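You operate a simulated robot arm through the tools that you are given. There is no shell and no other tool.

Carry out the task below with a simulated robot arm. There is one attempt and no reset: what you move stays moved.

## Task
Scrub the grass stain out of the pink washcloth on the washboard.
Fine: wet it in the blue basin and soap the brush first; put the brush back. Set down upright: scrub brush. What is to be rubbed or washed off counts as gone when no trace of it is left.

Only the result counts: the job must be done as asked and must still hold three seconds after the hand-in. Knocking over, shifting, dropping, spilling or breaking anything else fails it.

## Robot
A 7-joint arm with a two-finger parallel gripper, fixed in place. Base frame: the origin is on the floor under the middle of its stand, x ahead of it, y to its left, z up. Units: mm, rad, N and s.
It reaches about 1372 mm from its shoulder. Its first joint turns from -2.601 to 2.601 rad. Payload 3.43 kg.
The tool frame sits at the grasp point between the pads (the TCP): z along the fingers, y along the line on which they close. The tips reach 30 mm beyond it. Largest opening 94 mm; finger width 28, thickness 10; the body of the gripper, 50 by 96 mm, starts 55 mm behind the TCP.
Orientation is that of the tool frame in the base frame, as a unit quaternion [w, x, y, z]. With the fingers straight down and closing along the base's y, the tool's x points along the base's -x, its y along +y and its z along -z.

## Interface
- The arm moves only by the tool send_rows. Its argument "plan" is a list of rows, each a list of 7 numbers: the shift along the tool's x, y, z in mm, then the turn, a rotation vector about the tool's x, y, z in rad, then the gripper command, from -1 (fully open) to 1 (shut), values between in proportion. In form: [[x, y, z, wx, wy, wz, grip], ...]. A call has 1 to 20 rows; each row is the pose to reach, as a shift and turn from the pose commanded when the call began, along the tool's axes at that moment. A row lasts 0.2 s, in which the tool goes at most 50 mm and 0.15 rad; a call with a longer step from one row to the next is refused whole, and so is a gripper value outside its range. Where a pose cannot be reached the arm comes as near as it can. A force on the tool above 40 N (or 10 N above the force at the start of the call, whichever is more), or a blocked arm, ends the call early, and 0.2 s more pass. Each finger travels about 45 mm/s and halts on what it meets, pressing with about 44 N; the grip force reading is that of the motor and also rises with nothing between the fingers. The clock runs only during rows and for 0.2 s after the last one: add rows that repeat a pose to give the fingers time. It gives the time, the measured TCP pose, the force on the tool (base axes), the opening and the grip force at its end, in the units of the frame above (readings bear some noise), with the torque about the TCP (base axes, N m) and any sound that the robot's microphone picked up.
- Cameras (640 x 400 px; columns grow to the right, rows downward): "scene" is fixed at [50.4, 499.3, 1728.4]; the picture's right is [-0.58, -0.82, 0.00], its down [-0.62, 0.44, -0.64] and it looks along [0.53, -0.37, -0.76] (base axes); focal length 358 px, centre (320, 200). "wrist" rides on the gripper at [76, 14, -103] in the tool frame; the picture's right is [-0.18, 0.98, 0.00], its down [-0.75, -0.14, -0.64] and it looks along [-0.63, -0.12, 0.77] (tool axes); focal length 243 px, centre (320, 200). There is no depth. A picture from a camera that has moved, and an enlarged one, comes with that camera's place and axes in the base frame and with its lens.
- grab_frame(camera): a new picture of that camera. The clock stands still meanwhile.
- close_up(camera, box): a new picture of the part [left, top, right, bottom] of that camera's present view, enlarged. The clock stands still meanwhile.
- hand_in(): hands the job in; it is judged then, once.

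Nothing tells you positions but the pictures and the camera data. Unless the task says otherwise, let go and move clear before handing in.

The tools are called after "Emit:" by a JSON object that holds its "fn" and its "kwargs". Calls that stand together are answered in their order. send_rows: Moves the arm, as the interface text tells. Its arguments: {"type":"object","properties":{"plan":{"type":"array","items":{"type":"array","items":{"type":"number"}}}},"required":["plan"]} The other tools are called the same way: grab_frame (camera) takes a picture; close_up (camera, box) takes an enlarged picture of a part of a camera's view; hand_in () hands the job in.

At the start:

```text
clock: 0.0
position: [250.8, -0.8, 432.7]
tcp_rot: [-0.292, 0.002, 0.957, 0.0]
wrist_force: [0.0, -0.6, -0.8]
moment: [0.0, 0.0, -0.01]
gripper_width: 94.1
finger_force: 0.0
```

scene: 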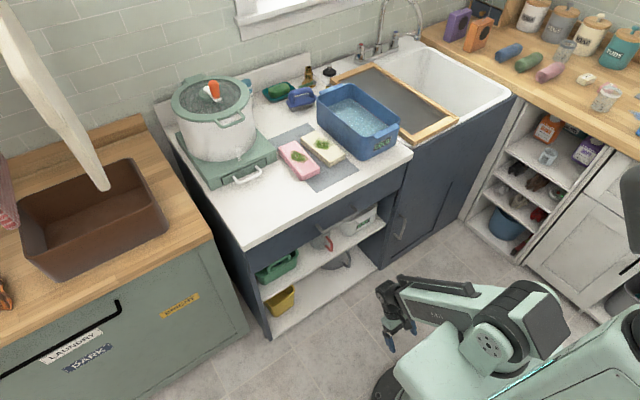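
wrist: 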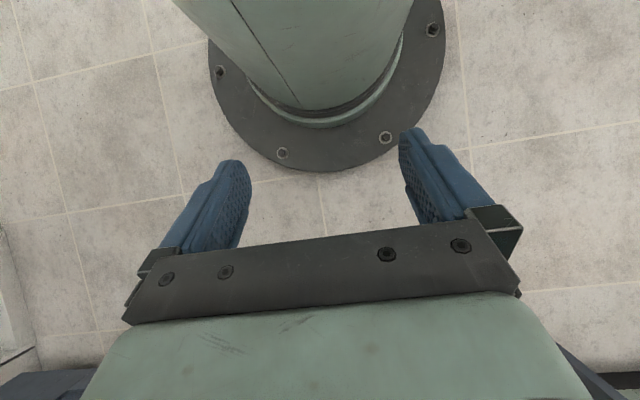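

I see a counter ahead with a stove pot, a pink cloth and a pale cloth with green stains on a washboard, a blue basin, a blue brush-like object and a green soap dish. I'll look closer before moving.

Emit:
{"fn": "close_up", "kwargs": {"camera": "scene", "box": [240, 60, 420, 200]}}

Emit:
{"fn": "close_up", "kwargs": {"camera": "scene", "box": [250, 120, 350, 190]}}

Emit:
{"fn": "close_up", "kwargs": {"camera": "scene", "box": [250, 60, 350, 120]}}

Emit:
{"fn": "grab_frame", "kwargs": {"camera": "scene"}}

```text
2.86 times, centred on (330, 130) of scene
camera zoom: at [50.4, 499.3, 1728.4], right [-0.58, -0.82, 0.0], down [-0.62, 0.44, -0.64], along [0.53, -0.37, -0.76], focal length 1024 px, centre (291, 400)
```

zoom: 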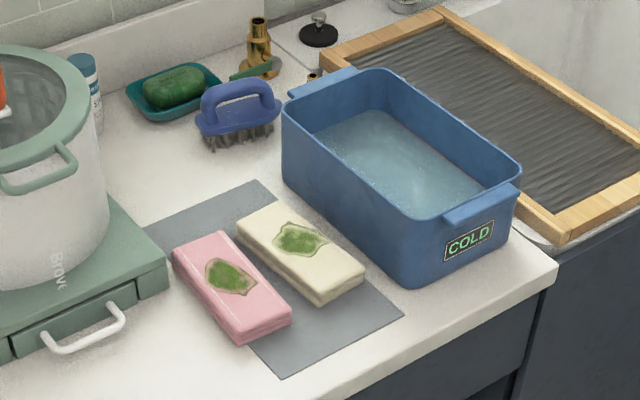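

```text
5.71 times, centred on (300, 155) of scene
camera zoom: at [50.4, 499.3, 1728.4], right [-0.58, -0.82, 0.0], down [-0.62, 0.44, -0.64], along [0.53, -0.37, -0.76], focal length 2049 px, centre (434, 457)
```

zoom: 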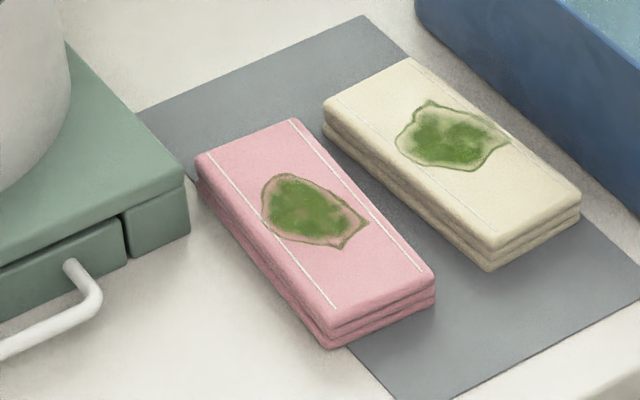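

```text
6.40 times, centred on (300, 90) of scene
camera zoom: at [50.4, 499.3, 1728.4], right [-0.58, -0.82, 0.0], down [-0.62, 0.44, -0.64], along [0.53, -0.37, -0.76], focal length 2294 px, centre (448, 904)
```

zoom: 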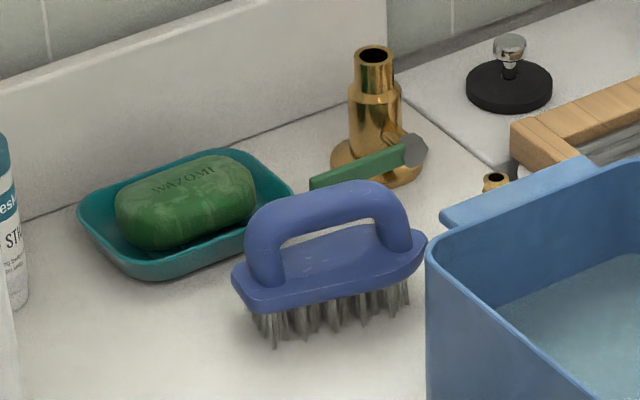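

```text
taken
```

scene: 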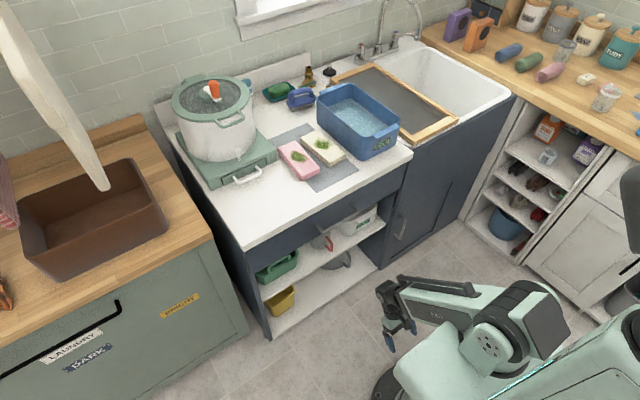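

The framed ribbed panel by the sink looks like the washboard. The pink cloth (about x 875, y 15) lies on a grey mat, with the basin, brush and green soap further back. First I'll raise the arm and point the fingers straight down so the wrist camera shows the counter.

Emit:
{"fn": "send_rows", "kwargs": {"plan": [[16.9, 0, -42.9, 0, -0.0423, 0, -1], [33.7, 0, -85.8, 0, -0.0846, 0, -1], [50.6, 0, -128.7, 0, -0.127, 0, -1], [67.5, 0, -171.6, 0, -0.169, 0, -1], [84.3, 0, -214.5, 0, -0.2116, 0, -1], [101.2, 0, -257.4, 0, -0.254, 0, -1], [118, 0, -300.3, 0, -0.296, 0, -1], [134.9, 0, -343.2, 0, -0.3385, 0, -1], [151.8, 0, -386.1, 0, -0.381, 0, -1], [168.7, 0, -429, 0, -0.423, 0, -1], [185.5, 0, -471.9, 0, -0.4655, 0, -1], [202.4, 0, -514.8, 0, -0.508, 0, -1], [219.2, 0, -557.7, 0, -0.55, 0, -1], [236.1, 0, -600.6, 0, -0.5925, 0, -1], [236.1, 0, -600.6, 0, -0.5925, 0, -1]]}}

Emit:
{"fn": "grab_frame", "kwargs": {"camera": "wrist"}}

Emit:
{"fn": "grab_frame", "kwargs": {"camera": "scene"}}

```text
clock: 2.4
position: [514.3, 4.8, 941.9]
tcp_rot: [-0.061, 0.002, 0.998, -0.001]
wrist_force: [5.0, 0.5, -10.0]
moment: [-0.1, -0.35, -0.05]
gripper_width: 94.1
finger_force: 0.0
out of reach, approached as far as the arm can: row 1, 2, 3, 4, 5, 6, 7, 8, 9, 10, 11, 12
stopped in row 12: the force on the tool passed its limit at 54 N (the readings are from after the stop); the commanded pose is now the measured one
```

```text
taken
camera wrist: at [451.2, 19.4, 1051.3], right [0.19, 0.98, -0.02], down [0.83, -0.14, 0.55], along [0.53, -0.12, -0.84], focal length 243 px, centre (320, 200)
```

wrist: 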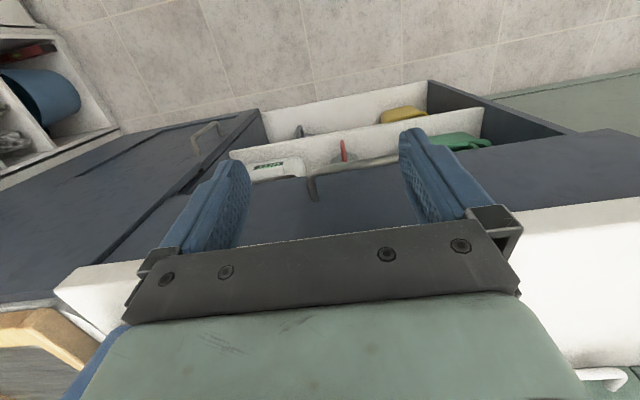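

```text
taken
```

scene: 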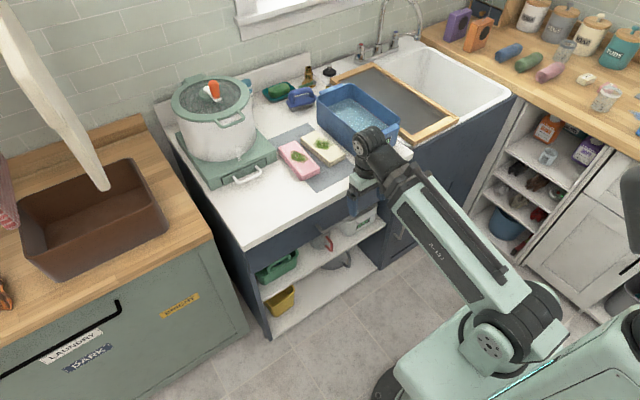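

The arm had to swing outward because poses near the base were out of reach, and the call stopped on a force reading. I'll hold still and check whether anything is in contact.

Emit:
{"fn": "send_rows", "kwargs": {"plan": [[0, 0, 0, 0, 0, 0, -1]]}}

Emit:
{"fn": "close_up", "kwargs": {"camera": "scene", "box": [300, 100, 460, 240]}}

```text
clock: 2.8
position: [513.8, 3.7, 939.9]
tcp_rot: [-0.063, 0.002, 0.998, -0.001]
wrist_force: [7.6, 0.3, -16.6]
moment: [-0.12, -0.44, -0.07]
gripper_width: 93.9
finger_force: 0.1
```

```text
2.86 times, centred on (380, 170) of scene
camera zoom: at [50.4, 499.3, 1728.4], right [-0.58, -0.82, 0.0], down [-0.62, 0.44, -0.64], along [0.53, -0.37, -0.76], focal length 1024 px, centre (149, 286)
```

zoom: 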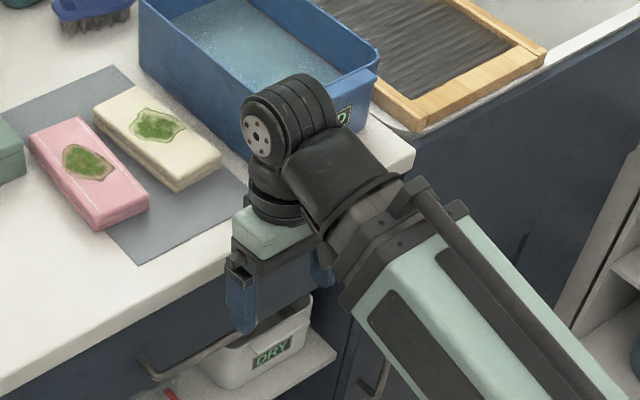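

Nothing on the counter has moved. The steady force looks like the gripper folded against the forearm, so I'll open that angle by moving up and forward and tilting the fingers slightly forward.

Emit:
{"fn": "send_rows", "kwargs": {"plan": [[0, 0, 0, 0, -0.06, 0, -1], [-16.1, 0, -32.3, 0, -0.12, 0, -1], [-32.2, 0, -64.6, 0, -0.18, 0, -1], [-48.3, 0, -96.9, 0, -0.24, 0, -1], [-64.4, 0, -129.2, 0, -0.27, 0, -1], [-80.4, 0, -161.3, 0, -0.3, 0, -1], [-80.4, 0, -161.3, 0, -0.3, 0, -1]]}}

Emit:
{"fn": "grab_frame", "kwargs": {"camera": "wrist"}}

Emit:
{"fn": "grab_frame", "kwargs": {"camera": "scene"}}

```text
clock: 4.4
position: [612.8, 2.9, 1092.6]
tcp_rot: [0.088, 0.002, 0.996, -0.001]
wrist_force: [-0.3, -0.2, -0.2]
moment: [0.0, 0.01, 0.01]
gripper_width: 94.4
finger_force: 0.2
out of reach, approached as far as the arm can: row 1
```

```text
taken
camera wrist: at [520.6, 19.3, 1179.4], right [0.18, 0.98, 0.03], down [0.63, -0.14, 0.76], along [0.75, -0.12, -0.64], focal length 243 px, centre (320, 200)
```

wrist: 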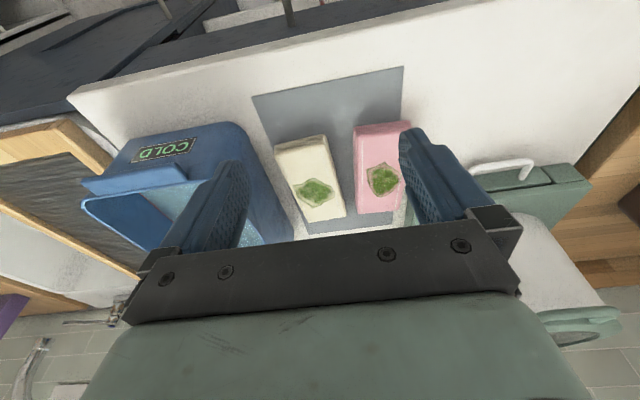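

```text
taken
```

scene: 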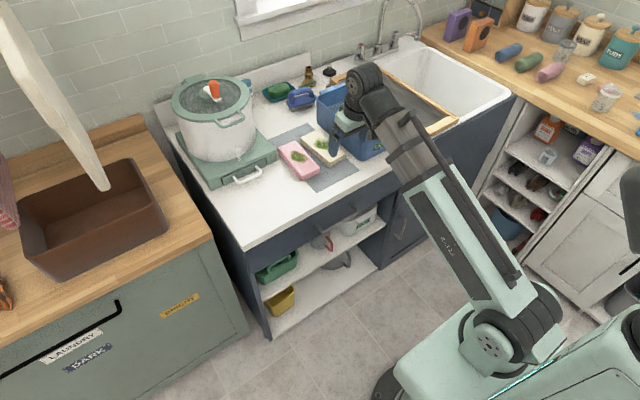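

The fold is cleared and the force is back to zero. Triangulating the two views puts the counter at about z 900 and the pink cloth top near (785, 68, 938). I'll take close-ups to measure the items.

Emit:
{"fn": "close_up", "kwargs": {"camera": "wrist", "box": [220, 50, 440, 250]}}

Emit:
{"fn": "close_up", "kwargs": {"camera": "wrist", "box": [0, 80, 240, 240]}}

Emit:
{"fn": "close_up", "kwargs": {"camera": "scene", "box": [310, 50, 470, 150]}}

```text
2.00 times, centred on (330, 150) of wrist
camera zoom: at [520.6, 19.3, 1179.4], right [0.18, 0.98, 0.03], down [0.63, -0.14, 0.76], along [0.75, -0.12, -0.64], focal length 485 px, centre (300, 300)
```

zoom: 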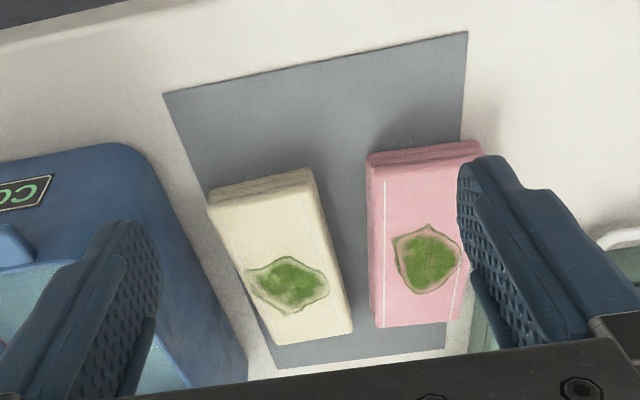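

```text
2.50 times, centred on (120, 160) of wrist
camera zoom: at [520.6, 19.3, 1179.4], right [0.18, 0.98, 0.03], down [0.63, -0.14, 0.76], along [0.75, -0.12, -0.64], focal length 606 px, centre (820, 300)
```

zoom: 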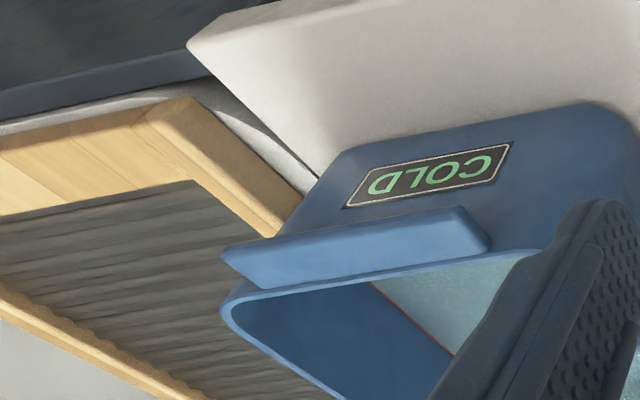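

```text
4.00 times, centred on (390, 100) of scene
camera zoom: at [50.4, 499.3, 1728.4], right [-0.58, -0.82, 0.0], down [-0.62, 0.44, -0.64], along [0.53, -0.37, -0.76], focal length 1434 px, centre (40, 600)
```

zoom: 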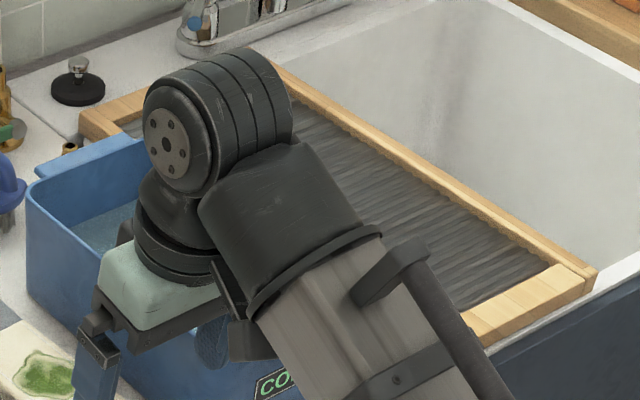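

The cloth centre comes out near (782, 66) with its long side along x and about 68 mm wide. The basin is near (826, -192), the washboard around (875, -423), the brush near (1045, -110) and the soap near (1140, -70). I'll move above the pink cloth with the fingers straight down.

Emit:
{"fn": "send_rows", "kwargs": {"plan": [[-25.1, 10.7, 12.9, 0, 0.03, 0, -1], [-50.2, 21.3, 25.9, 0, 0.06, 0, -1], [-75.3, 32, 38.8, 0, 0.09, 0, -1], [-100.4, 42.7, 51.7, 0, 0.12, 0, -1], [-125.6, 53.3, 64.7, 0, 0.15, 0, -1], [-150.7, 64, 77.6, 0, 0.176, 0, -0.7], [-150.7, 64, 77.6, 0, 0.176, 0, -0.7]]}}

Emit:
{"fn": "grab_frame", "kwargs": {"camera": "wrist"}}

Emit:
{"fn": "grab_frame", "kwargs": {"camera": "scene"}}

```text
clock: 6.0
position: [775.7, 66.5, 1040.3]
tcp_rot: [-0.001, 0.002, 1.0, 0.0]
wrist_force: [0.6, -0.2, 0.5]
moment: [0.0, 0.02, 0.02]
gripper_width: 79.9
finger_force: 0.0
```

```text
taken
camera wrist: at [699.4, 79.8, 1142.5], right [0.19, 0.98, 0.0], down [0.75, -0.14, 0.64], along [0.63, -0.12, -0.77], focal length 243 px, centre (320, 200)
```

wrist: 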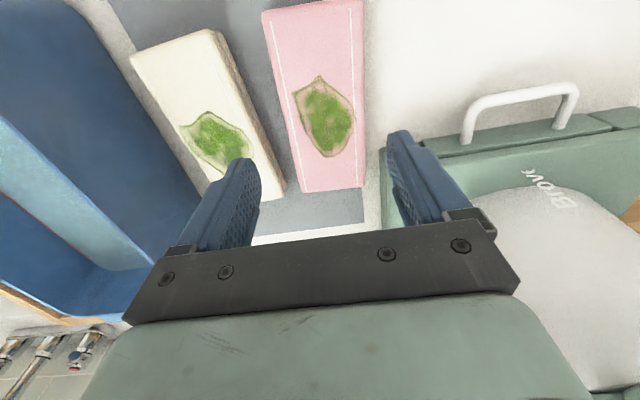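

```text
taken
```

scene: 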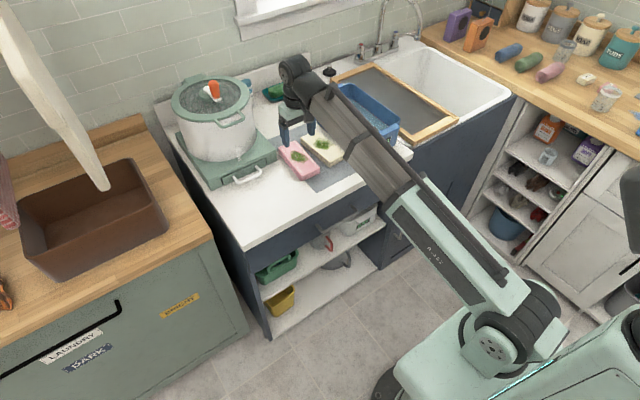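

I'm directly above the pink cloth, with the fingers clear of both the cream cloth and the stove corner. I'll lower in stages at about 80 mm opening with a slight yaw.

Emit:
{"fn": "send_rows", "kwargs": {"plan": [[-0.5, 0.5, 20, 0, 0, 0.02, -0.7], [-1, 1, 40, 0, 0, 0.04, -0.7], [-1.3, 1.5, 60, 0, 0, 0.05, -0.7], [-1.3, 1.5, 80, 0, 0, 0.05, -0.7], [-1.3, 1.5, 90, 0, 0, 0.05, -0.7], [-1.3, 1.5, 90, 0, 0, 0.05, -0.7]]}}

Emit:
{"fn": "grab_frame", "kwargs": {"camera": "wrist"}}

Emit:
{"fn": "close_up", "kwargs": {"camera": "scene", "box": [250, 90, 350, 190]}}

```text
clock: 7.4
position: [775.7, 69.5, 951.5]
tcp_rot: [0.0, 0.025, 1.0, 0.0]
wrist_force: [0.5, 0.1, -0.2]
moment: [0.0, 0.0, 0.02]
gripper_width: 79.8
finger_force: 0.1
```

```text
taken
camera wrist: at [701.1, 87.0, 1053.6], right [0.24, 0.97, 0.0], down [0.75, -0.18, 0.64], along [0.62, -0.15, -0.77], focal length 243 px, centre (320, 200)
```

wrist: 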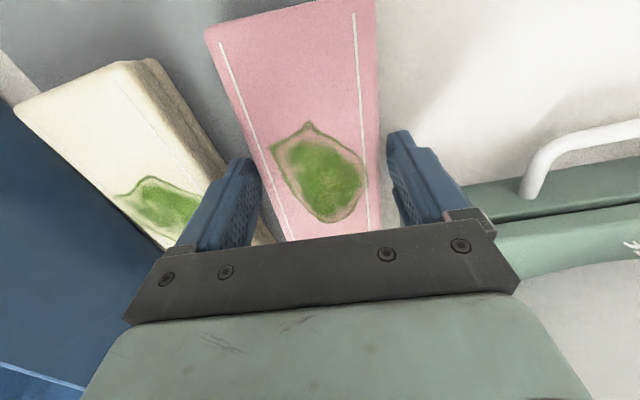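

```text
4.00 times, centred on (300, 140) of scene
camera zoom: at [50.4, 499.3, 1728.4], right [-0.58, -0.82, 0.0], down [-0.62, 0.44, -0.64], along [0.53, -0.37, -0.76], focal length 1434 px, centre (400, 440)
```

zoom: 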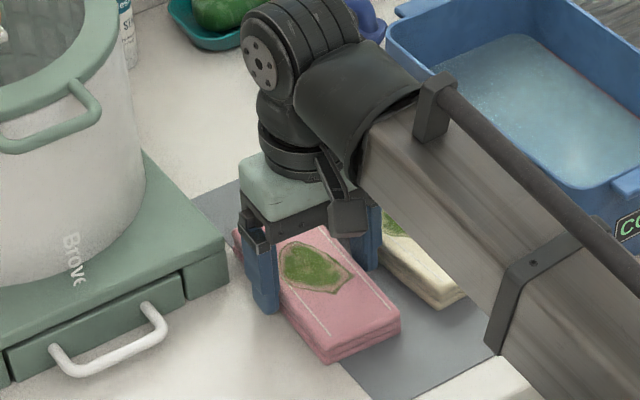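

The fingers straddle the pink cloth cleanly. I'll lower a little more, watching the force, and then close.

Emit:
{"fn": "send_rows", "kwargs": {"plan": [[0, 0, 4, 0, 0, 0, -0.7], [0, 0, 8, 0, 0, 0, -0.7], [0, 0, 11, 0, 0, 0, -0.7], [0, 0, 11, 0, 0, 0, -0.7]]}}

Emit:
{"fn": "close_up", "kwargs": {"camera": "scene", "box": [275, 140, 335, 190]}}

```text
clock: 8.4
position: [774.9, 68.8, 940.0]
tcp_rot: [0.0, 0.026, 1.0, -0.001]
wrist_force: [-0.6, -0.7, -0.4]
moment: [-0.01, 0.02, 0.0]
gripper_width: 80.0
finger_force: 0.4
```

```text
8.00 times, centred on (305, 165) of scene
camera zoom: at [50.4, 499.3, 1728.4], right [-0.58, -0.82, 0.0], down [-0.62, 0.44, -0.64], along [0.53, -0.37, -0.76], focal length 2868 px, centre (440, 480)
```

zoom: 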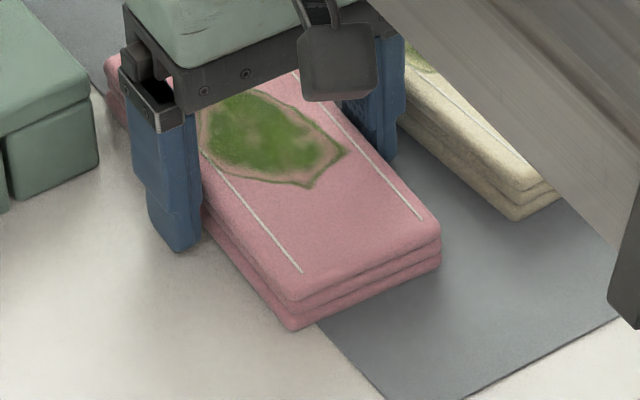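

Emit:
{"fn": "send_rows", "kwargs": {"plan": [[0, 0, 0, 0, 0, 0, -0.4], [0, 0, 0, 0, 0, 0, 0], [0, 0, 0, 0, 0, 0, 0.4], [0, 0, 0, 0, 0, 0, 1], [0, 0, 0, 0, 0, 0, 1]]}}

Emit:
{"fn": "grab_frame", "kwargs": {"camera": "wrist"}}

```text
clock: 9.6
position: [775.6, 68.9, 940.5]
tcp_rot: [0.0, 0.026, 1.0, -0.001]
wrist_force: [-0.4, 0.5, 0.5]
moment: [-0.03, 0.01, -0.02]
gripper_width: 75.1
finger_force: 44.1
```

```text
taken
camera wrist: at [700.3, 87.2, 1042.4], right [0.24, 0.97, 0.0], down [0.75, -0.18, 0.64], along [0.62, -0.15, -0.77], focal length 243 px, centre (320, 200)
```

wrist: 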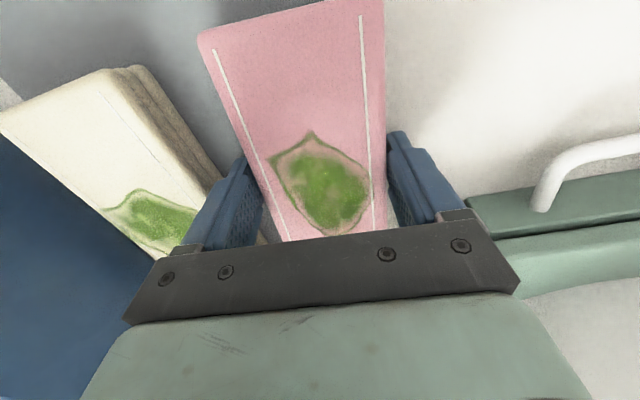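

The fingers stopped on the cloth at 75 mm with a firm grip. I'll lift straight up.

Emit:
{"fn": "send_rows", "kwargs": {"plan": [[0, 0, -10, 0, 0, 0, 1], [0, 0, -30, 0, 0, 0, 1], [0, 0, -60, 0, 0, 0, 1], [0, 0, -90, 0, 0, 0, 1], [0, 0, -120, 0, 0, 0, 1], [0, 0, -150, 0, 0, 0, 1], [0, 0, -150, 0, 0, 0, 1]]}}

Emit:
{"fn": "grab_frame", "kwargs": {"camera": "wrist"}}

Emit:
{"fn": "grab_frame", "kwargs": {"camera": "scene"}}

```text
clock: 11.2
position: [774.2, 68.6, 1088.7]
tcp_rot: [0.0, 0.026, 1.0, 0.0]
wrist_force: [-0.2, 0.2, -1.9]
moment: [0.0, -0.02, 0.03]
gripper_width: 75.4
finger_force: 43.7
```

```text
taken
camera wrist: at [699.0, 87.3, 1191.3], right [0.24, 0.97, 0.0], down [0.75, -0.18, 0.64], along [0.62, -0.15, -0.77], focal length 243 px, centre (320, 200)
```

wrist: 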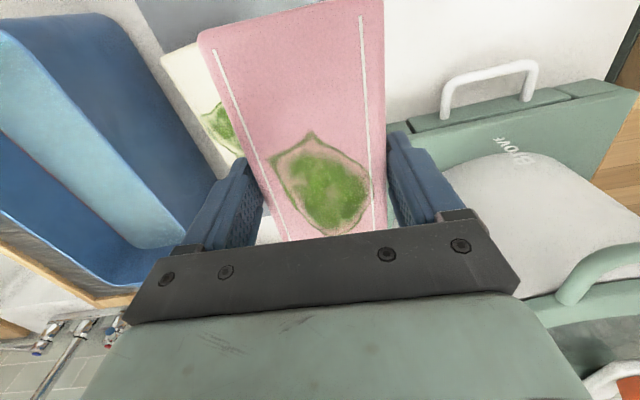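

```text
taken
```

scene: 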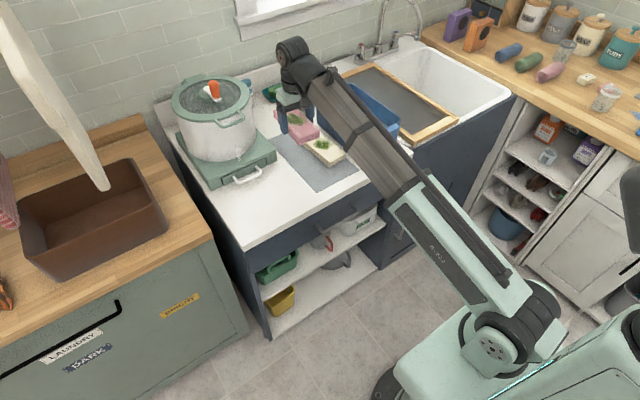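

The cloth is held and clear. I'll carry it over the basin at a safe height and look again before dipping.

Emit:
{"fn": "send_rows", "kwargs": {"plan": [[-5, -22, -10, 0, 0, -0.01, 1], [-15, -64, -10, 0, 0, -0.02, 1], [-25, -107, -10, 0, 0, -0.03, 1], [-35, -150, -10, 0, 0, -0.04, 1], [-45, -193, -10, 0, 0, -0.05, 1], [-53, -230, -10, 0, 0, -0.05, 1], [-59.5, -257.8, -10, 0, 0, -0.05, 1], [-59.5, -257.8, -10, 0, 0, -0.05, 1]]}}

Emit:
{"fn": "grab_frame", "kwargs": {"camera": "wrist"}}

Emit:
{"fn": "close_up", "kwargs": {"camera": "scene", "box": [280, 50, 440, 190]}}

```text
clock: 13.0
position: [823.5, -190.5, 1100.7]
tcp_rot: [0.0, 0.001, 1.0, -0.001]
wrist_force: [0.9, -0.5, -0.3]
moment: [0.02, -0.02, 0.0]
gripper_width: 75.5
finger_force: 43.9
```

```text
taken
camera wrist: at [747.0, -175.6, 1203.1], right [0.19, 0.98, 0.0], down [0.75, -0.14, 0.64], along [0.63, -0.12, -0.77], focal length 243 px, centre (320, 200)
```

wrist: 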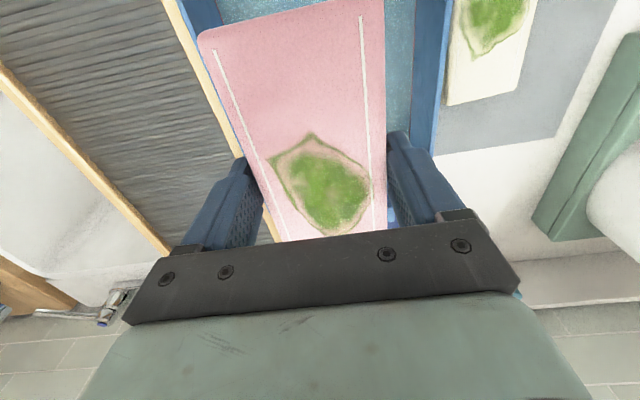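

```text
2.86 times, centred on (360, 120) of scene
camera zoom: at [50.4, 499.3, 1728.4], right [-0.58, -0.82, 0.0], down [-0.62, 0.44, -0.64], along [0.53, -0.37, -0.76], focal length 1024 px, centre (206, 429)
```

zoom: 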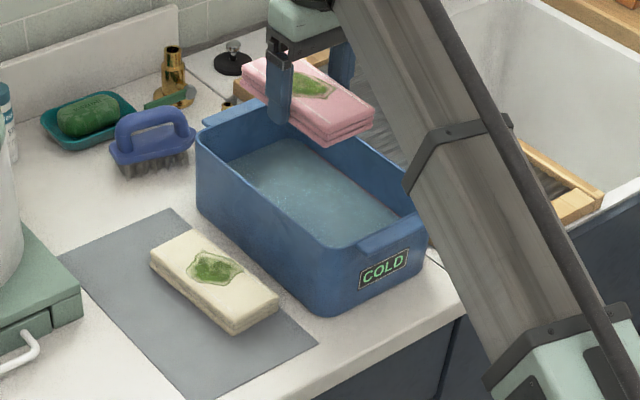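

The cloth is lined up inside the basin rim, which runs about y -107 to -258 and x 700 to 950. I'll lower it gently into the water.

Emit:
{"fn": "send_rows", "kwargs": {"plan": [[0, 3.5, 15, 0, 0, 0, 1], [0, 3.5, 30, 0, 0, 0, 1], [0, 3.5, 45, 0, 0, 0, 1], [0, 3.5, 60, 0, 0, 0, 1], [0, 3.5, 75, 0, 0, 0, 1], [0, 3.5, 90, 0, 0, 0, 1], [0, 3.5, 100, 0, 0, 0, 1], [0, 3.5, 110, 0, 0, 0, 1], [0, 3.5, 110, 0, 0, 0, 1]]}}

Emit:
{"fn": "grab_frame", "kwargs": {"camera": "wrist"}}

Emit:
{"fn": "close_up", "kwargs": {"camera": "scene", "box": [300, 60, 420, 170]}}

```text
clock: 15.0
position: [821.6, -187.5, 990.3]
tcp_rot: [0.0, 0.002, 1.0, -0.001]
wrist_force: [-0.7, -0.4, -0.9]
moment: [-0.02, -0.01, 0.01]
gripper_width: 75.3
finger_force: 44.2
```

```text
taken
camera wrist: at [745.9, -172.8, 1091.8], right [0.19, 0.98, 0.0], down [0.75, -0.14, 0.64], along [0.63, -0.12, -0.77], focal length 243 px, centre (320, 200)
```

wrist: 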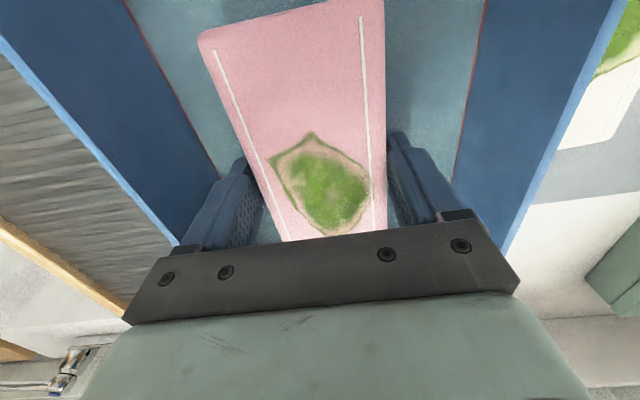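

```text
3.64 times, centred on (360, 115) of scene
camera zoom: at [50.4, 499.3, 1728.4], right [-0.58, -0.82, 0.0], down [-0.62, 0.44, -0.64], along [0.53, -0.37, -0.76], focal length 1304 px, centre (174, 509)
```

zoom: 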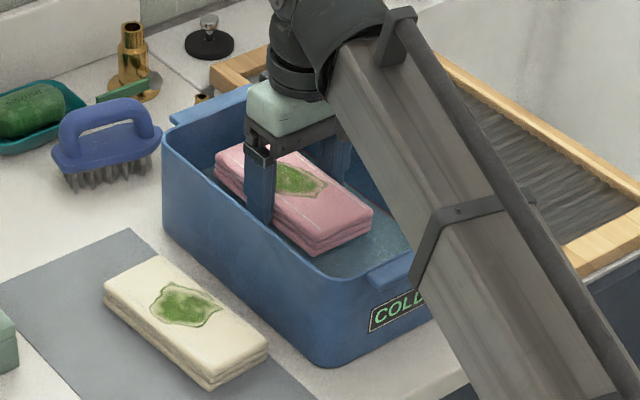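

The cloth is inside the basin just above the water. I'll check how close the forearm is to the near rim before lowering further.

Emit:
{"fn": "grab_frame", "kwargs": {"camera": "scene"}}

Emit:
{"fn": "close_up", "kwargs": {"camera": "scene", "box": [330, 90, 450, 165]}}

```text
taken
```

scene: 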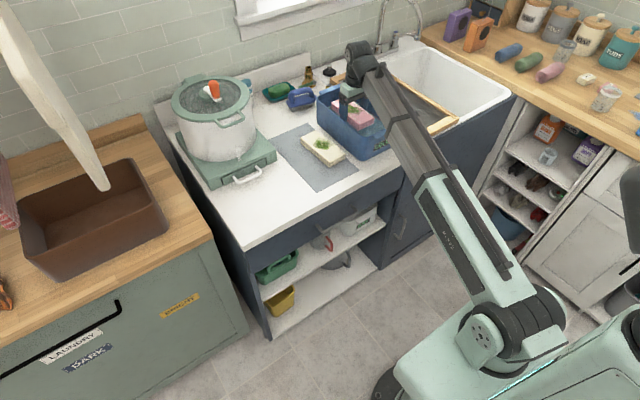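

```text
5.33 times, centred on (390, 128) of scene
camera zoom: at [50.4, 499.3, 1728.4], right [-0.58, -0.82, 0.0], down [-0.62, 0.44, -0.64], along [0.53, -0.37, -0.76], focal length 1912 px, centre (-53, 587)
```

zoom: 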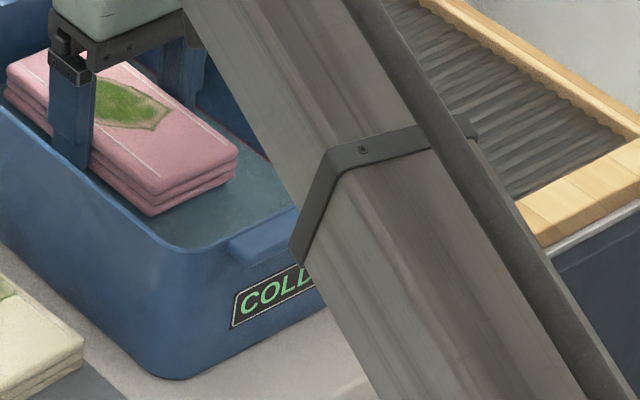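

The boom is nearly straight from a shoulder near z 1020, which leaves about 80 mm above the basin rim. I'll centre the cloth in the water and keep lowering slowly.

Emit:
{"fn": "send_rows", "kwargs": {"plan": [[0, 3, 0, 0, 0, 0, 1], [0, 6, 6, 0, 0, 0, 1], [0, 6, 12, 0, 0, 0, 1], [0, 6, 18, 0, 0, 0, 1], [0, 6, 24, 0, 0, 0, 1], [0, 6, 24, 0, 0, 0, 1]]}}

Emit:
{"fn": "close_up", "kwargs": {"camera": "scene", "box": [310, 70, 410, 160]}}

Emit:
{"fn": "grab_frame", "kwargs": {"camera": "wrist"}}

```text
clock: 16.4
position: [822.0, -183.9, 965.6]
tcp_rot: [0.0, 0.001, 1.0, -0.001]
wrist_force: [0.5, 0.1, -1.0]
moment: [-0.01, 0.01, 0.0]
gripper_width: 75.6
finger_force: 44.5
```

```text
4.44 times, centred on (360, 115) of scene
camera zoom: at [50.4, 499.3, 1728.4], right [-0.58, -0.82, 0.0], down [-0.62, 0.44, -0.64], along [0.53, -0.37, -0.76], focal length 1593 px, centre (142, 578)
```

zoom: 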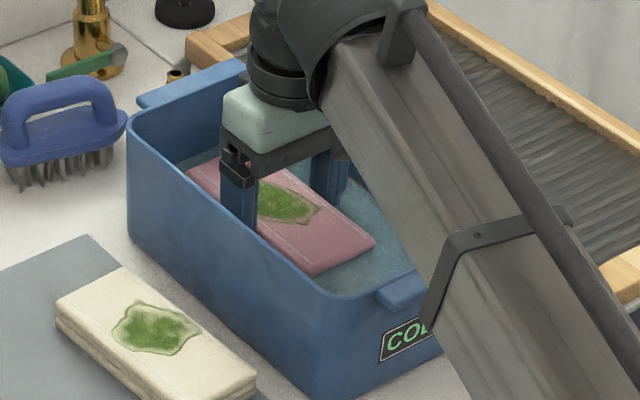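

```text
taken
camera wrist: at [747.1, -167.9, 1067.5], right [0.19, 0.98, 0.0], down [0.75, -0.14, 0.64], along [0.63, -0.12, -0.77], focal length 243 px, centre (320, 200)
```

wrist: 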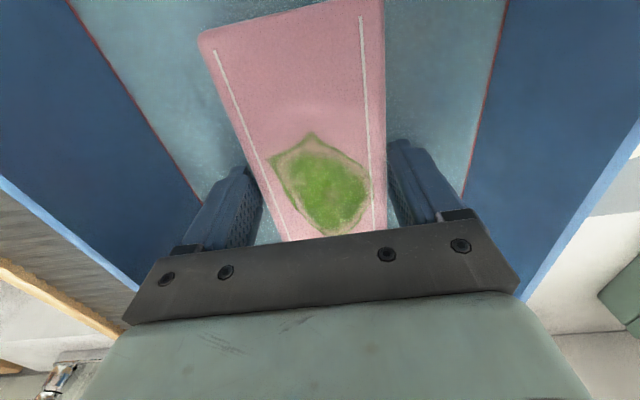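

The cloth has darkened, so it's getting wet. I'll dip slightly deeper and hold to soak it.

Emit:
{"fn": "send_rows", "kwargs": {"plan": [[0, 0, 5, 0, 0, 0, 1], [0, 0, 9, 0, 0, 0, 1], [0, 0, 9, 0, 0, 0, 1], [0, 0, 9, 0, 0, 0, 1], [0, 0, 9, 0, 0, 0, 1], [0, 0, 9, 0, 0, 0, 1], [0, 0, 9, 0, 0, 0, 1], [0, 0, 9, 0, 0, 0, 1], [0, 0, 9, 0, 0, 0, 1]]}}

Emit:
{"fn": "close_up", "kwargs": {"camera": "scene", "box": [310, 70, 410, 160]}}

Emit:
{"fn": "grab_frame", "kwargs": {"camera": "wrist"}}

```text
clock: 18.4
position: [823.1, -182.4, 957.5]
tcp_rot: [-0.001, 0.003, 1.0, -0.001]
wrist_force: [0.5, -0.5, -1.8]
moment: [0.01, -0.02, -0.04]
gripper_width: 75.9
finger_force: 44.0
```

```text
4.44 times, centred on (360, 115) of scene
camera zoom: at [50.4, 499.3, 1728.4], right [-0.58, -0.82, 0.0], down [-0.62, 0.44, -0.64], along [0.53, -0.37, -0.76], focal length 1593 px, centre (142, 578)
```

zoom: 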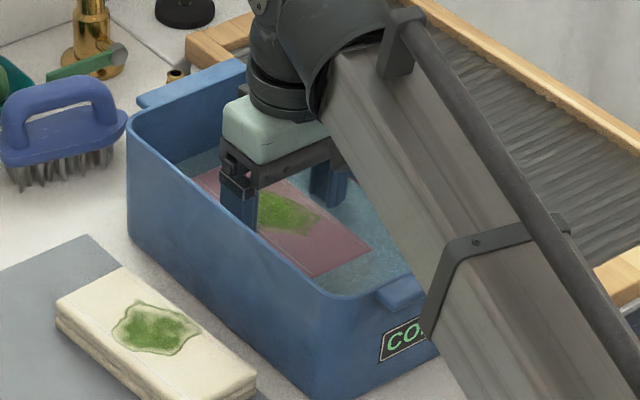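

```text
taken
camera wrist: at [746.0, -167.6, 1058.8], right [0.19, 0.98, 0.0], down [0.75, -0.14, 0.64], along [0.63, -0.12, -0.77], focal length 243 px, centre (320, 200)
```

wrist: 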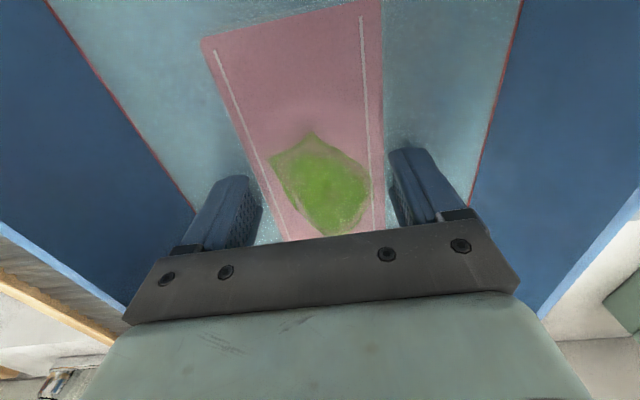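

The cloth is fully submerged. I'll raise it slowly, let it drip over the basin, then carry it across to the washboard.

Emit:
{"fn": "send_rows", "kwargs": {"plan": [[0, 0, -8, 0, 0, 0, 1], [0, 0, -18, 0, 0, 0, 1], [0, 0, -30, 0, 0, 0, 1], [0, 0, -45, 0, 0, 0, 1], [0, 0, -60, 0, 0, 0, 1], [0, 0, -80, 0, 0, 0, 1], [0, 0, -100, 0, 0, 0, 1], [0, 0, -120, 0, 0, 0, 1], [0, 0, -140, 0, 0, 0, 1], [0, 0, -140, 0, 0, 0, 1], [0, 0, -140, 0, 0, 0, 1], [0, 0, -140, 0, 0, 0, 1], [0, 0, -140, 0, 0, 0, 1], [0, 0, -140, 0, 0, 0, 1]]}}

Emit:
{"fn": "grab_frame", "kwargs": {"camera": "wrist"}}

Emit:
{"fn": "close_up", "kwargs": {"camera": "scene", "box": [300, 50, 460, 160]}}

```text
clock: 21.4
position: [821.9, -182.8, 1096.5]
tcp_rot: [-0.001, 0.002, 1.0, -0.001]
wrist_force: [0.3, 0.5, -1.5]
moment: [-0.01, -0.02, -0.01]
gripper_width: 75.9
finger_force: 43.5
```

```text
taken
camera wrist: at [747.0, -168.5, 1198.0], right [0.19, 0.98, 0.0], down [0.75, -0.14, 0.64], along [0.63, -0.12, -0.77], focal length 243 px, centre (320, 200)
```

wrist: 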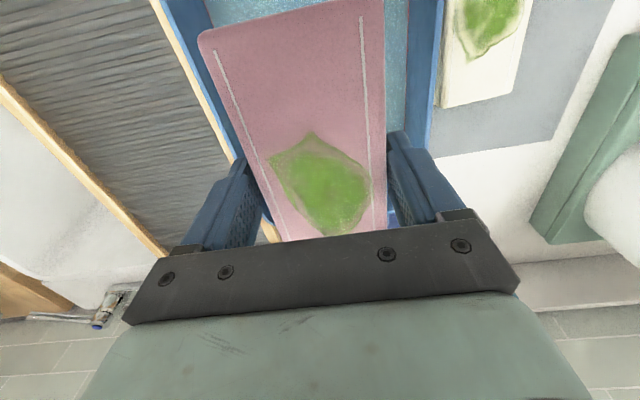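

```text
3.64 times, centred on (380, 105) of scene
camera zoom: at [50.4, 499.3, 1728.4], right [-0.58, -0.82, 0.0], down [-0.62, 0.44, -0.64], along [0.53, -0.37, -0.76], focal length 1304 px, centre (102, 546)
```

zoom: 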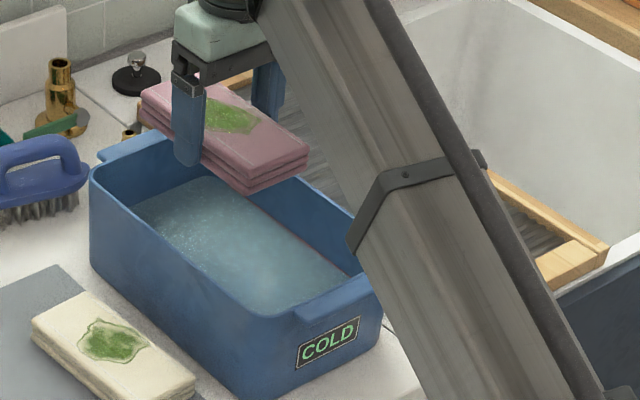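

The cloth is wet and the water settled. Moving it over the washboard at the same height.

Emit:
{"fn": "send_rows", "kwargs": {"plan": [[-4, -35, 0, 0, 0, 0, 1], [-8, -70, 0, 0, 0, 0, 1], [-12, -105, 0, 0, 0, 0, 1], [-16, -140, 0, 0, 0, 0, 1], [-20, -175, 0, 0, 0, 0, 1], [-24, -210, 0, 0, 0, 0, 1], [-28, -240, 0, 0, 0, 0, 1], [-28, -240, 0, 0, 0, 0, 1]]}}

Emit:
{"fn": "grab_frame", "kwargs": {"camera": "wrist"}}

Emit:
{"fn": "close_up", "kwargs": {"camera": "scene", "box": [310, 40, 470, 150]}}

```text
clock: 23.2
position: [850.9, -421.9, 1099.2]
tcp_rot: [0.0, 0.002, 1.0, -0.001]
wrist_force: [0.3, -0.5, -0.6]
moment: [0.02, 0.04, -0.03]
gripper_width: 75.5
finger_force: 43.9
```

```text
taken
camera wrist: at [774.6, -408.2, 1201.4], right [0.19, 0.98, 0.0], down [0.75, -0.14, 0.64], along [0.63, -0.12, -0.77], focal length 243 px, centre (320, 200)
```

wrist: 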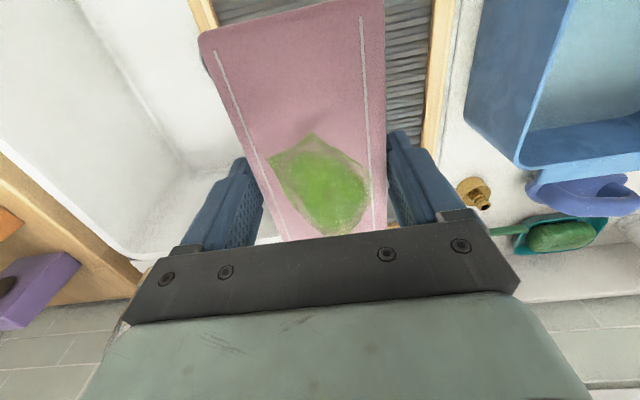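

```text
3.64 times, centred on (390, 95) of scene
camera zoom: at [50.4, 499.3, 1728.4], right [-0.58, -0.82, 0.0], down [-0.62, 0.44, -0.64], along [0.53, -0.37, -0.76], focal length 1304 px, centre (66, 582)
```

zoom: 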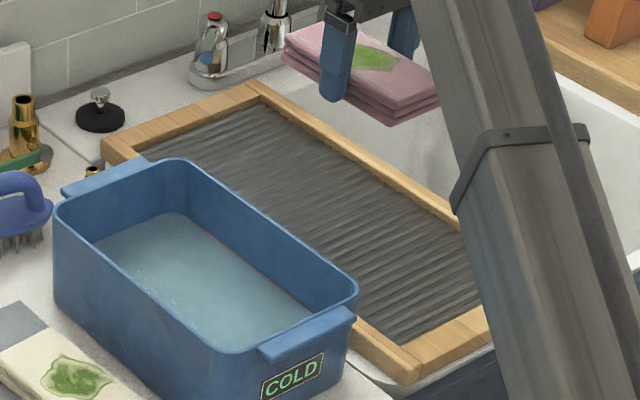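

Measurements put the washboard centre near (862, -406) with its top around z 930. I'll shift to centre the cloth on the ribs and lower it.

Emit:
{"fn": "send_rows", "kwargs": {"plan": [[0, 8, 10, 0, 0, 0, 1], [0, 15, 30, 0, 0, 0, 1], [0, 15, 50, 0, 0, 0, 1], [0, 15, 70, 0, 0, 0, 1], [0, 15, 90, 0, 0, 0, 1], [0, 15, 105, 0, 0, 0, 1], [0, 15, 115, 0, 0, 0, 1], [0, 15, 115, 0, 0, 0, 1]]}}

Emit:
{"fn": "grab_frame", "kwargs": {"camera": "wrist"}}

Emit:
{"fn": "close_up", "kwargs": {"camera": "scene", "box": [330, 50, 470, 150]}}

```text
clock: 25.0
position: [849.3, -406.3, 982.4]
tcp_rot: [-0.001, 0.002, 1.0, -0.001]
wrist_force: [0.0, 1.0, -1.7]
moment: [0.01, -0.01, -0.02]
gripper_width: 75.7
finger_force: 43.3
```

```text
taken
camera wrist: at [772.9, -391.8, 1085.1], right [0.19, 0.98, 0.0], down [0.75, -0.14, 0.64], along [0.63, -0.12, -0.77], focal length 243 px, centre (320, 200)
```

wrist: 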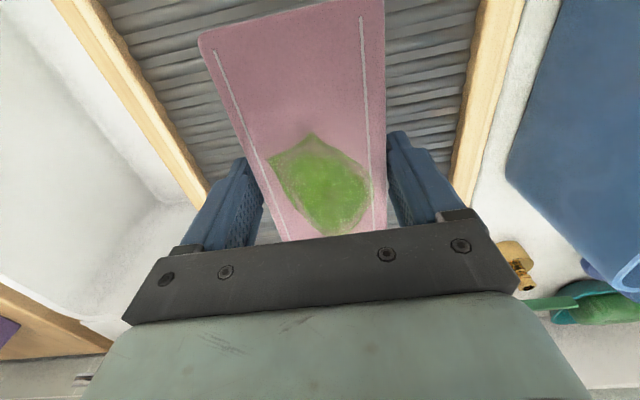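

```text
4.00 times, centred on (400, 100) of scene
camera zoom: at [50.4, 499.3, 1728.4], right [-0.58, -0.82, 0.0], down [-0.62, 0.44, -0.64], along [0.53, -0.37, -0.76], focal length 1434 px, centre (0, 600)
```

zoom: 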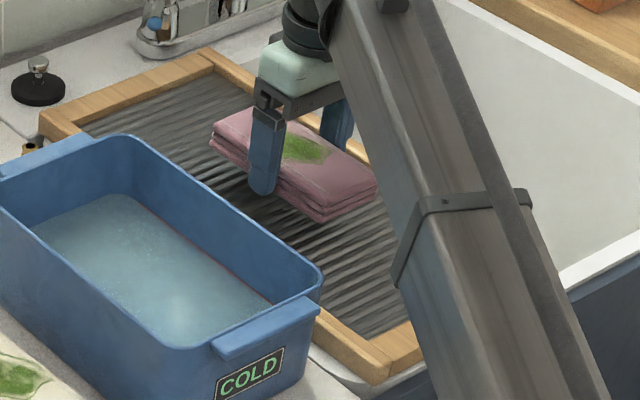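

Emit:
{"fn": "send_rows", "kwargs": {"plan": [[0, 0, 4, 0, 0, 0, 1], [0, 0, 8, 0, 0, 0, 1], [0, 0, 12, 0, 0, 0, 1], [0, 0, 12, 0, 0, 0, 1]]}}

Emit:
{"fn": "close_up", "kwargs": {"camera": "scene", "box": [360, 60, 440, 120]}}

```text
clock: 26.0
position: [848.8, -407.7, 970.2]
tcp_rot: [0.001, 0.003, 1.0, -0.001]
wrist_force: [0.6, -0.5, -0.6]
moment: [0.04, -0.01, 0.03]
gripper_width: 75.9
finger_force: 44.0
```

```text
6.67 times, centred on (400, 90) of scene
camera zoom: at [50.4, 499.3, 1728.4], right [-0.58, -0.82, 0.0], down [-0.62, 0.44, -0.64], along [0.53, -0.37, -0.76], focal length 2390 px, centre (-213, 933)
```

zoom: 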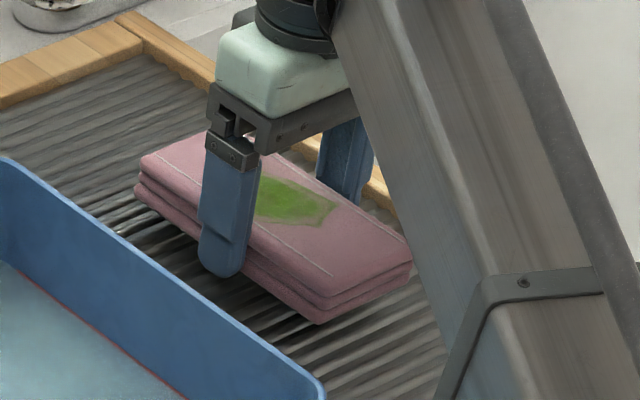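

Emit:
{"fn": "send_rows", "kwargs": {"plan": [[0, 0, 3, 0, 0, 0, 1], [0, 0, 6, 0, 0, 0, 1], [0, 0, 9, 0, 0, 0, 1], [0, 0, 9, 0, 0, 0, 1]]}}

Emit:
{"fn": "close_up", "kwargs": {"camera": "scene", "box": [360, 60, 440, 120]}}

```text
clock: 27.0
position: [849.5, -406.2, 961.4]
tcp_rot: [0.0, 0.002, 1.0, -0.001]
wrist_force: [0.4, 0.2, -1.5]
moment: [-0.01, 0.0, 0.01]
gripper_width: 75.9
finger_force: 43.8
```

```text
6.67 times, centred on (400, 90) of scene
camera zoom: at [50.4, 499.3, 1728.4], right [-0.58, -0.82, 0.0], down [-0.62, 0.44, -0.64], along [0.53, -0.37, -0.76], focal length 2390 px, centre (-213, 933)
```

zoom: 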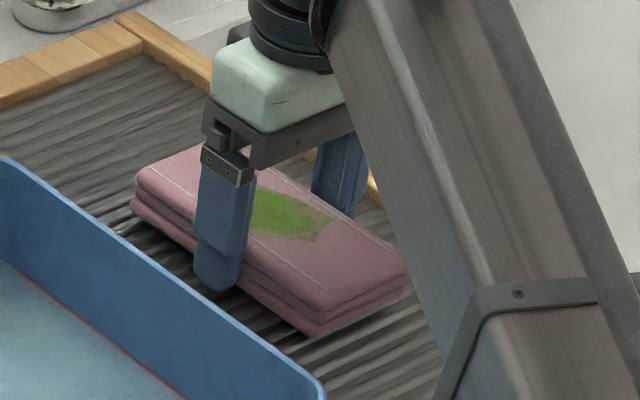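

Emit:
{"fn": "send_rows", "kwargs": {"plan": [[0, 0, 2, 0, 0, 0, 1], [0, 0, 4, 0, 0, 0, 1], [0, 0, 6, 0, 0, 0, 1], [0, 0, 6, 0, 0, 0, 1]]}}

Emit:
{"fn": "close_up", "kwargs": {"camera": "scene", "box": [360, 60, 440, 120]}}

```text
clock: 28.0
position: [849.9, -406.4, 957.0]
tcp_rot: [0.0, 0.002, 1.0, -0.001]
wrist_force: [-1.9, -0.8, 3.6]
moment: [0.07, -0.16, -0.02]
gripper_width: 75.8
finger_force: 44.1
```

```text
6.67 times, centred on (400, 90) of scene
camera zoom: at [50.4, 499.3, 1728.4], right [-0.58, -0.82, 0.0], down [-0.62, 0.44, -0.64], along [0.53, -0.37, -0.76], focal length 2390 px, centre (-213, 933)
```

zoom: 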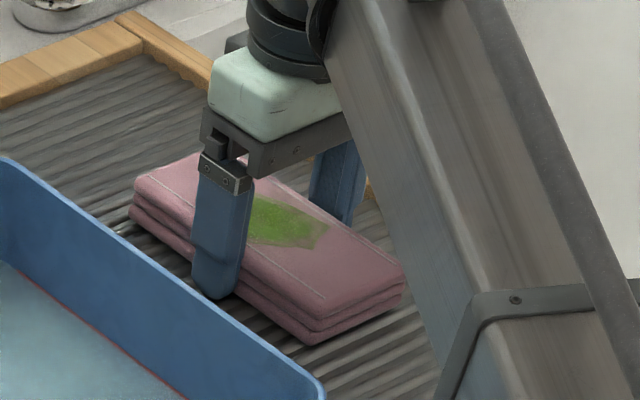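

Contact with the ribs is showing as about 5 N. I'll open the fingers and lift off vertically.

Emit:
{"fn": "send_rows", "kwargs": {"plan": [[0, 0, 0, 0, 0, 0, 0.6], [0, 0, 0, 0, 0, 0, 0], [0, 0, 0, 0, 0, 0, -0.6], [0, 0, 0, 0, 0, 0, -1], [0, 0, 0, 0, 0, 0, -1], [0, 0, -10, 0, 0, 0, -1], [0, 0, -25, 0, 0, 0, -1], [0, 0, -50, 0, 0, 0, -1], [0, 0, -90, 0, 0, 0, -1], [0, 0, -130, 0, 0, 0, -1], [0, 0, -130, 0, 0, 0, -1]]}}

Emit:
{"fn": "grab_frame", "kwargs": {"camera": "wrist"}}

Emit:
{"fn": "close_up", "kwargs": {"camera": "scene", "box": [330, 50, 470, 150]}}

```text
clock: 30.4
position: [850.8, -406.1, 1086.1]
tcp_rot: [-0.001, 0.002, 1.0, 0.0]
wrist_force: [1.3, 0.7, -0.2]
moment: [0.01, -0.01, -0.02]
gripper_width: 93.8
finger_force: 0.0
```

```text
taken
camera wrist: at [775.1, -391.6, 1188.2], right [0.19, 0.98, 0.0], down [0.75, -0.14, 0.64], along [0.63, -0.12, -0.77], focal length 243 px, centre (320, 200)
```

wrist: 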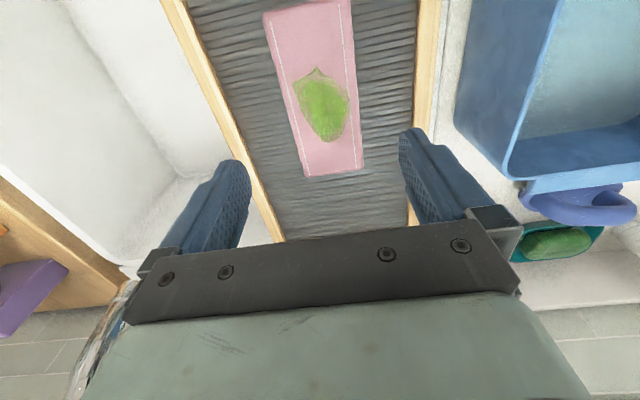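

```text
4.00 times, centred on (400, 100) of scene
camera zoom: at [50.4, 499.3, 1728.4], right [-0.58, -0.82, 0.0], down [-0.62, 0.44, -0.64], along [0.53, -0.37, -0.76], focal length 1434 px, centre (0, 600)
```

zoom: 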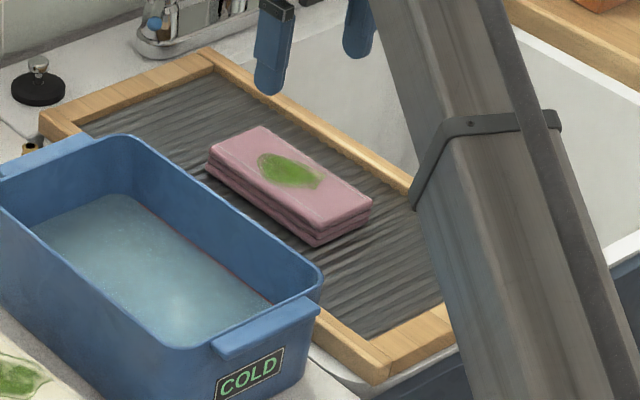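

The cloth lies flat on the washboard with the stain near (853, -405). Next I'll move up and over toward the brush, turning the gripper to close across its handle, for a closer look.

Emit:
{"fn": "send_rows", "kwargs": {"plan": [[-5, 10, -30, 0, 0, -0.1, -1], [-14, 40, -50, 0, 0, -0.23, -1], [-26, 75, -64, 0, 0, -0.36, -1], [-38, 115, -64, 0, 0, -0.49, -1], [-50, 155, -64, 0, 0, -0.62, -1], [-62, 195, -64, 0, 0, -0.75, -1], [-74, 230, -64, 0, 0, -0.88, -1], [-86, 260, -64, 0, 0, -1.01, -1], [-98, 280, -64, 0, 0, -1.14, -1], [-109, 296, -64, 0, 0, -1.25, -1], [-109, 296, -64, 0, 0, -1.3, -1], [-109, 296, -64, 0, 0, -1.3, -1]]}}

Emit:
{"fn": "grab_frame", "kwargs": {"camera": "wrist"}}

Emit:
{"fn": "grab_frame", "kwargs": {"camera": "scene"}}

```text
clock: 33.0
position: [961.9, -110.9, 1148.2]
tcp_rot: [0.0, -0.605, 0.796, -0.001]
wrist_force: [-0.1, 1.3, 0.0]
moment: [0.03, -0.01, 0.0]
gripper_width: 94.0
finger_force: 0.1
```

```text
taken
camera wrist: at [927.0, -180.0, 1249.9], right [-0.9, 0.44, 0.0], down [0.34, 0.69, 0.64], along [0.28, 0.57, -0.77], focal length 243 px, centre (320, 200)
```

wrist: 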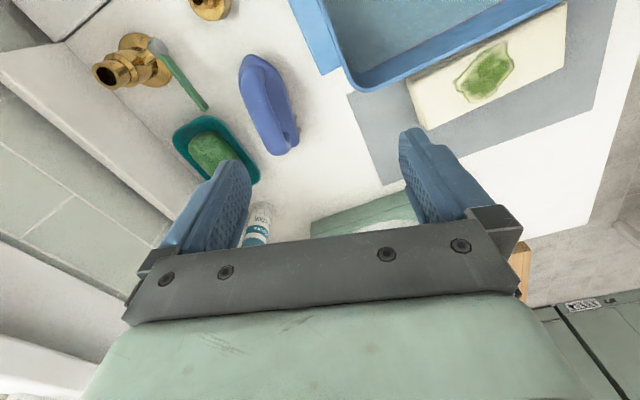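

```text
taken
```

scene: 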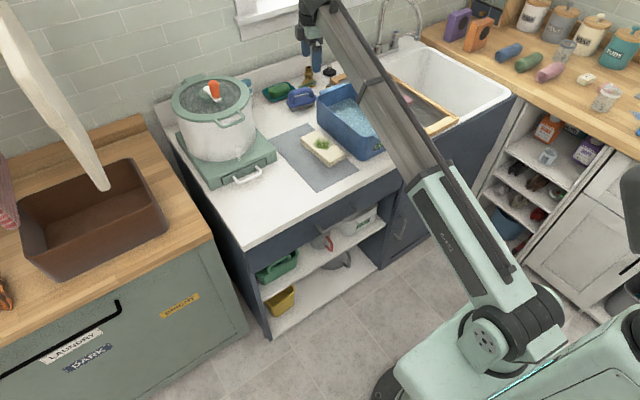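

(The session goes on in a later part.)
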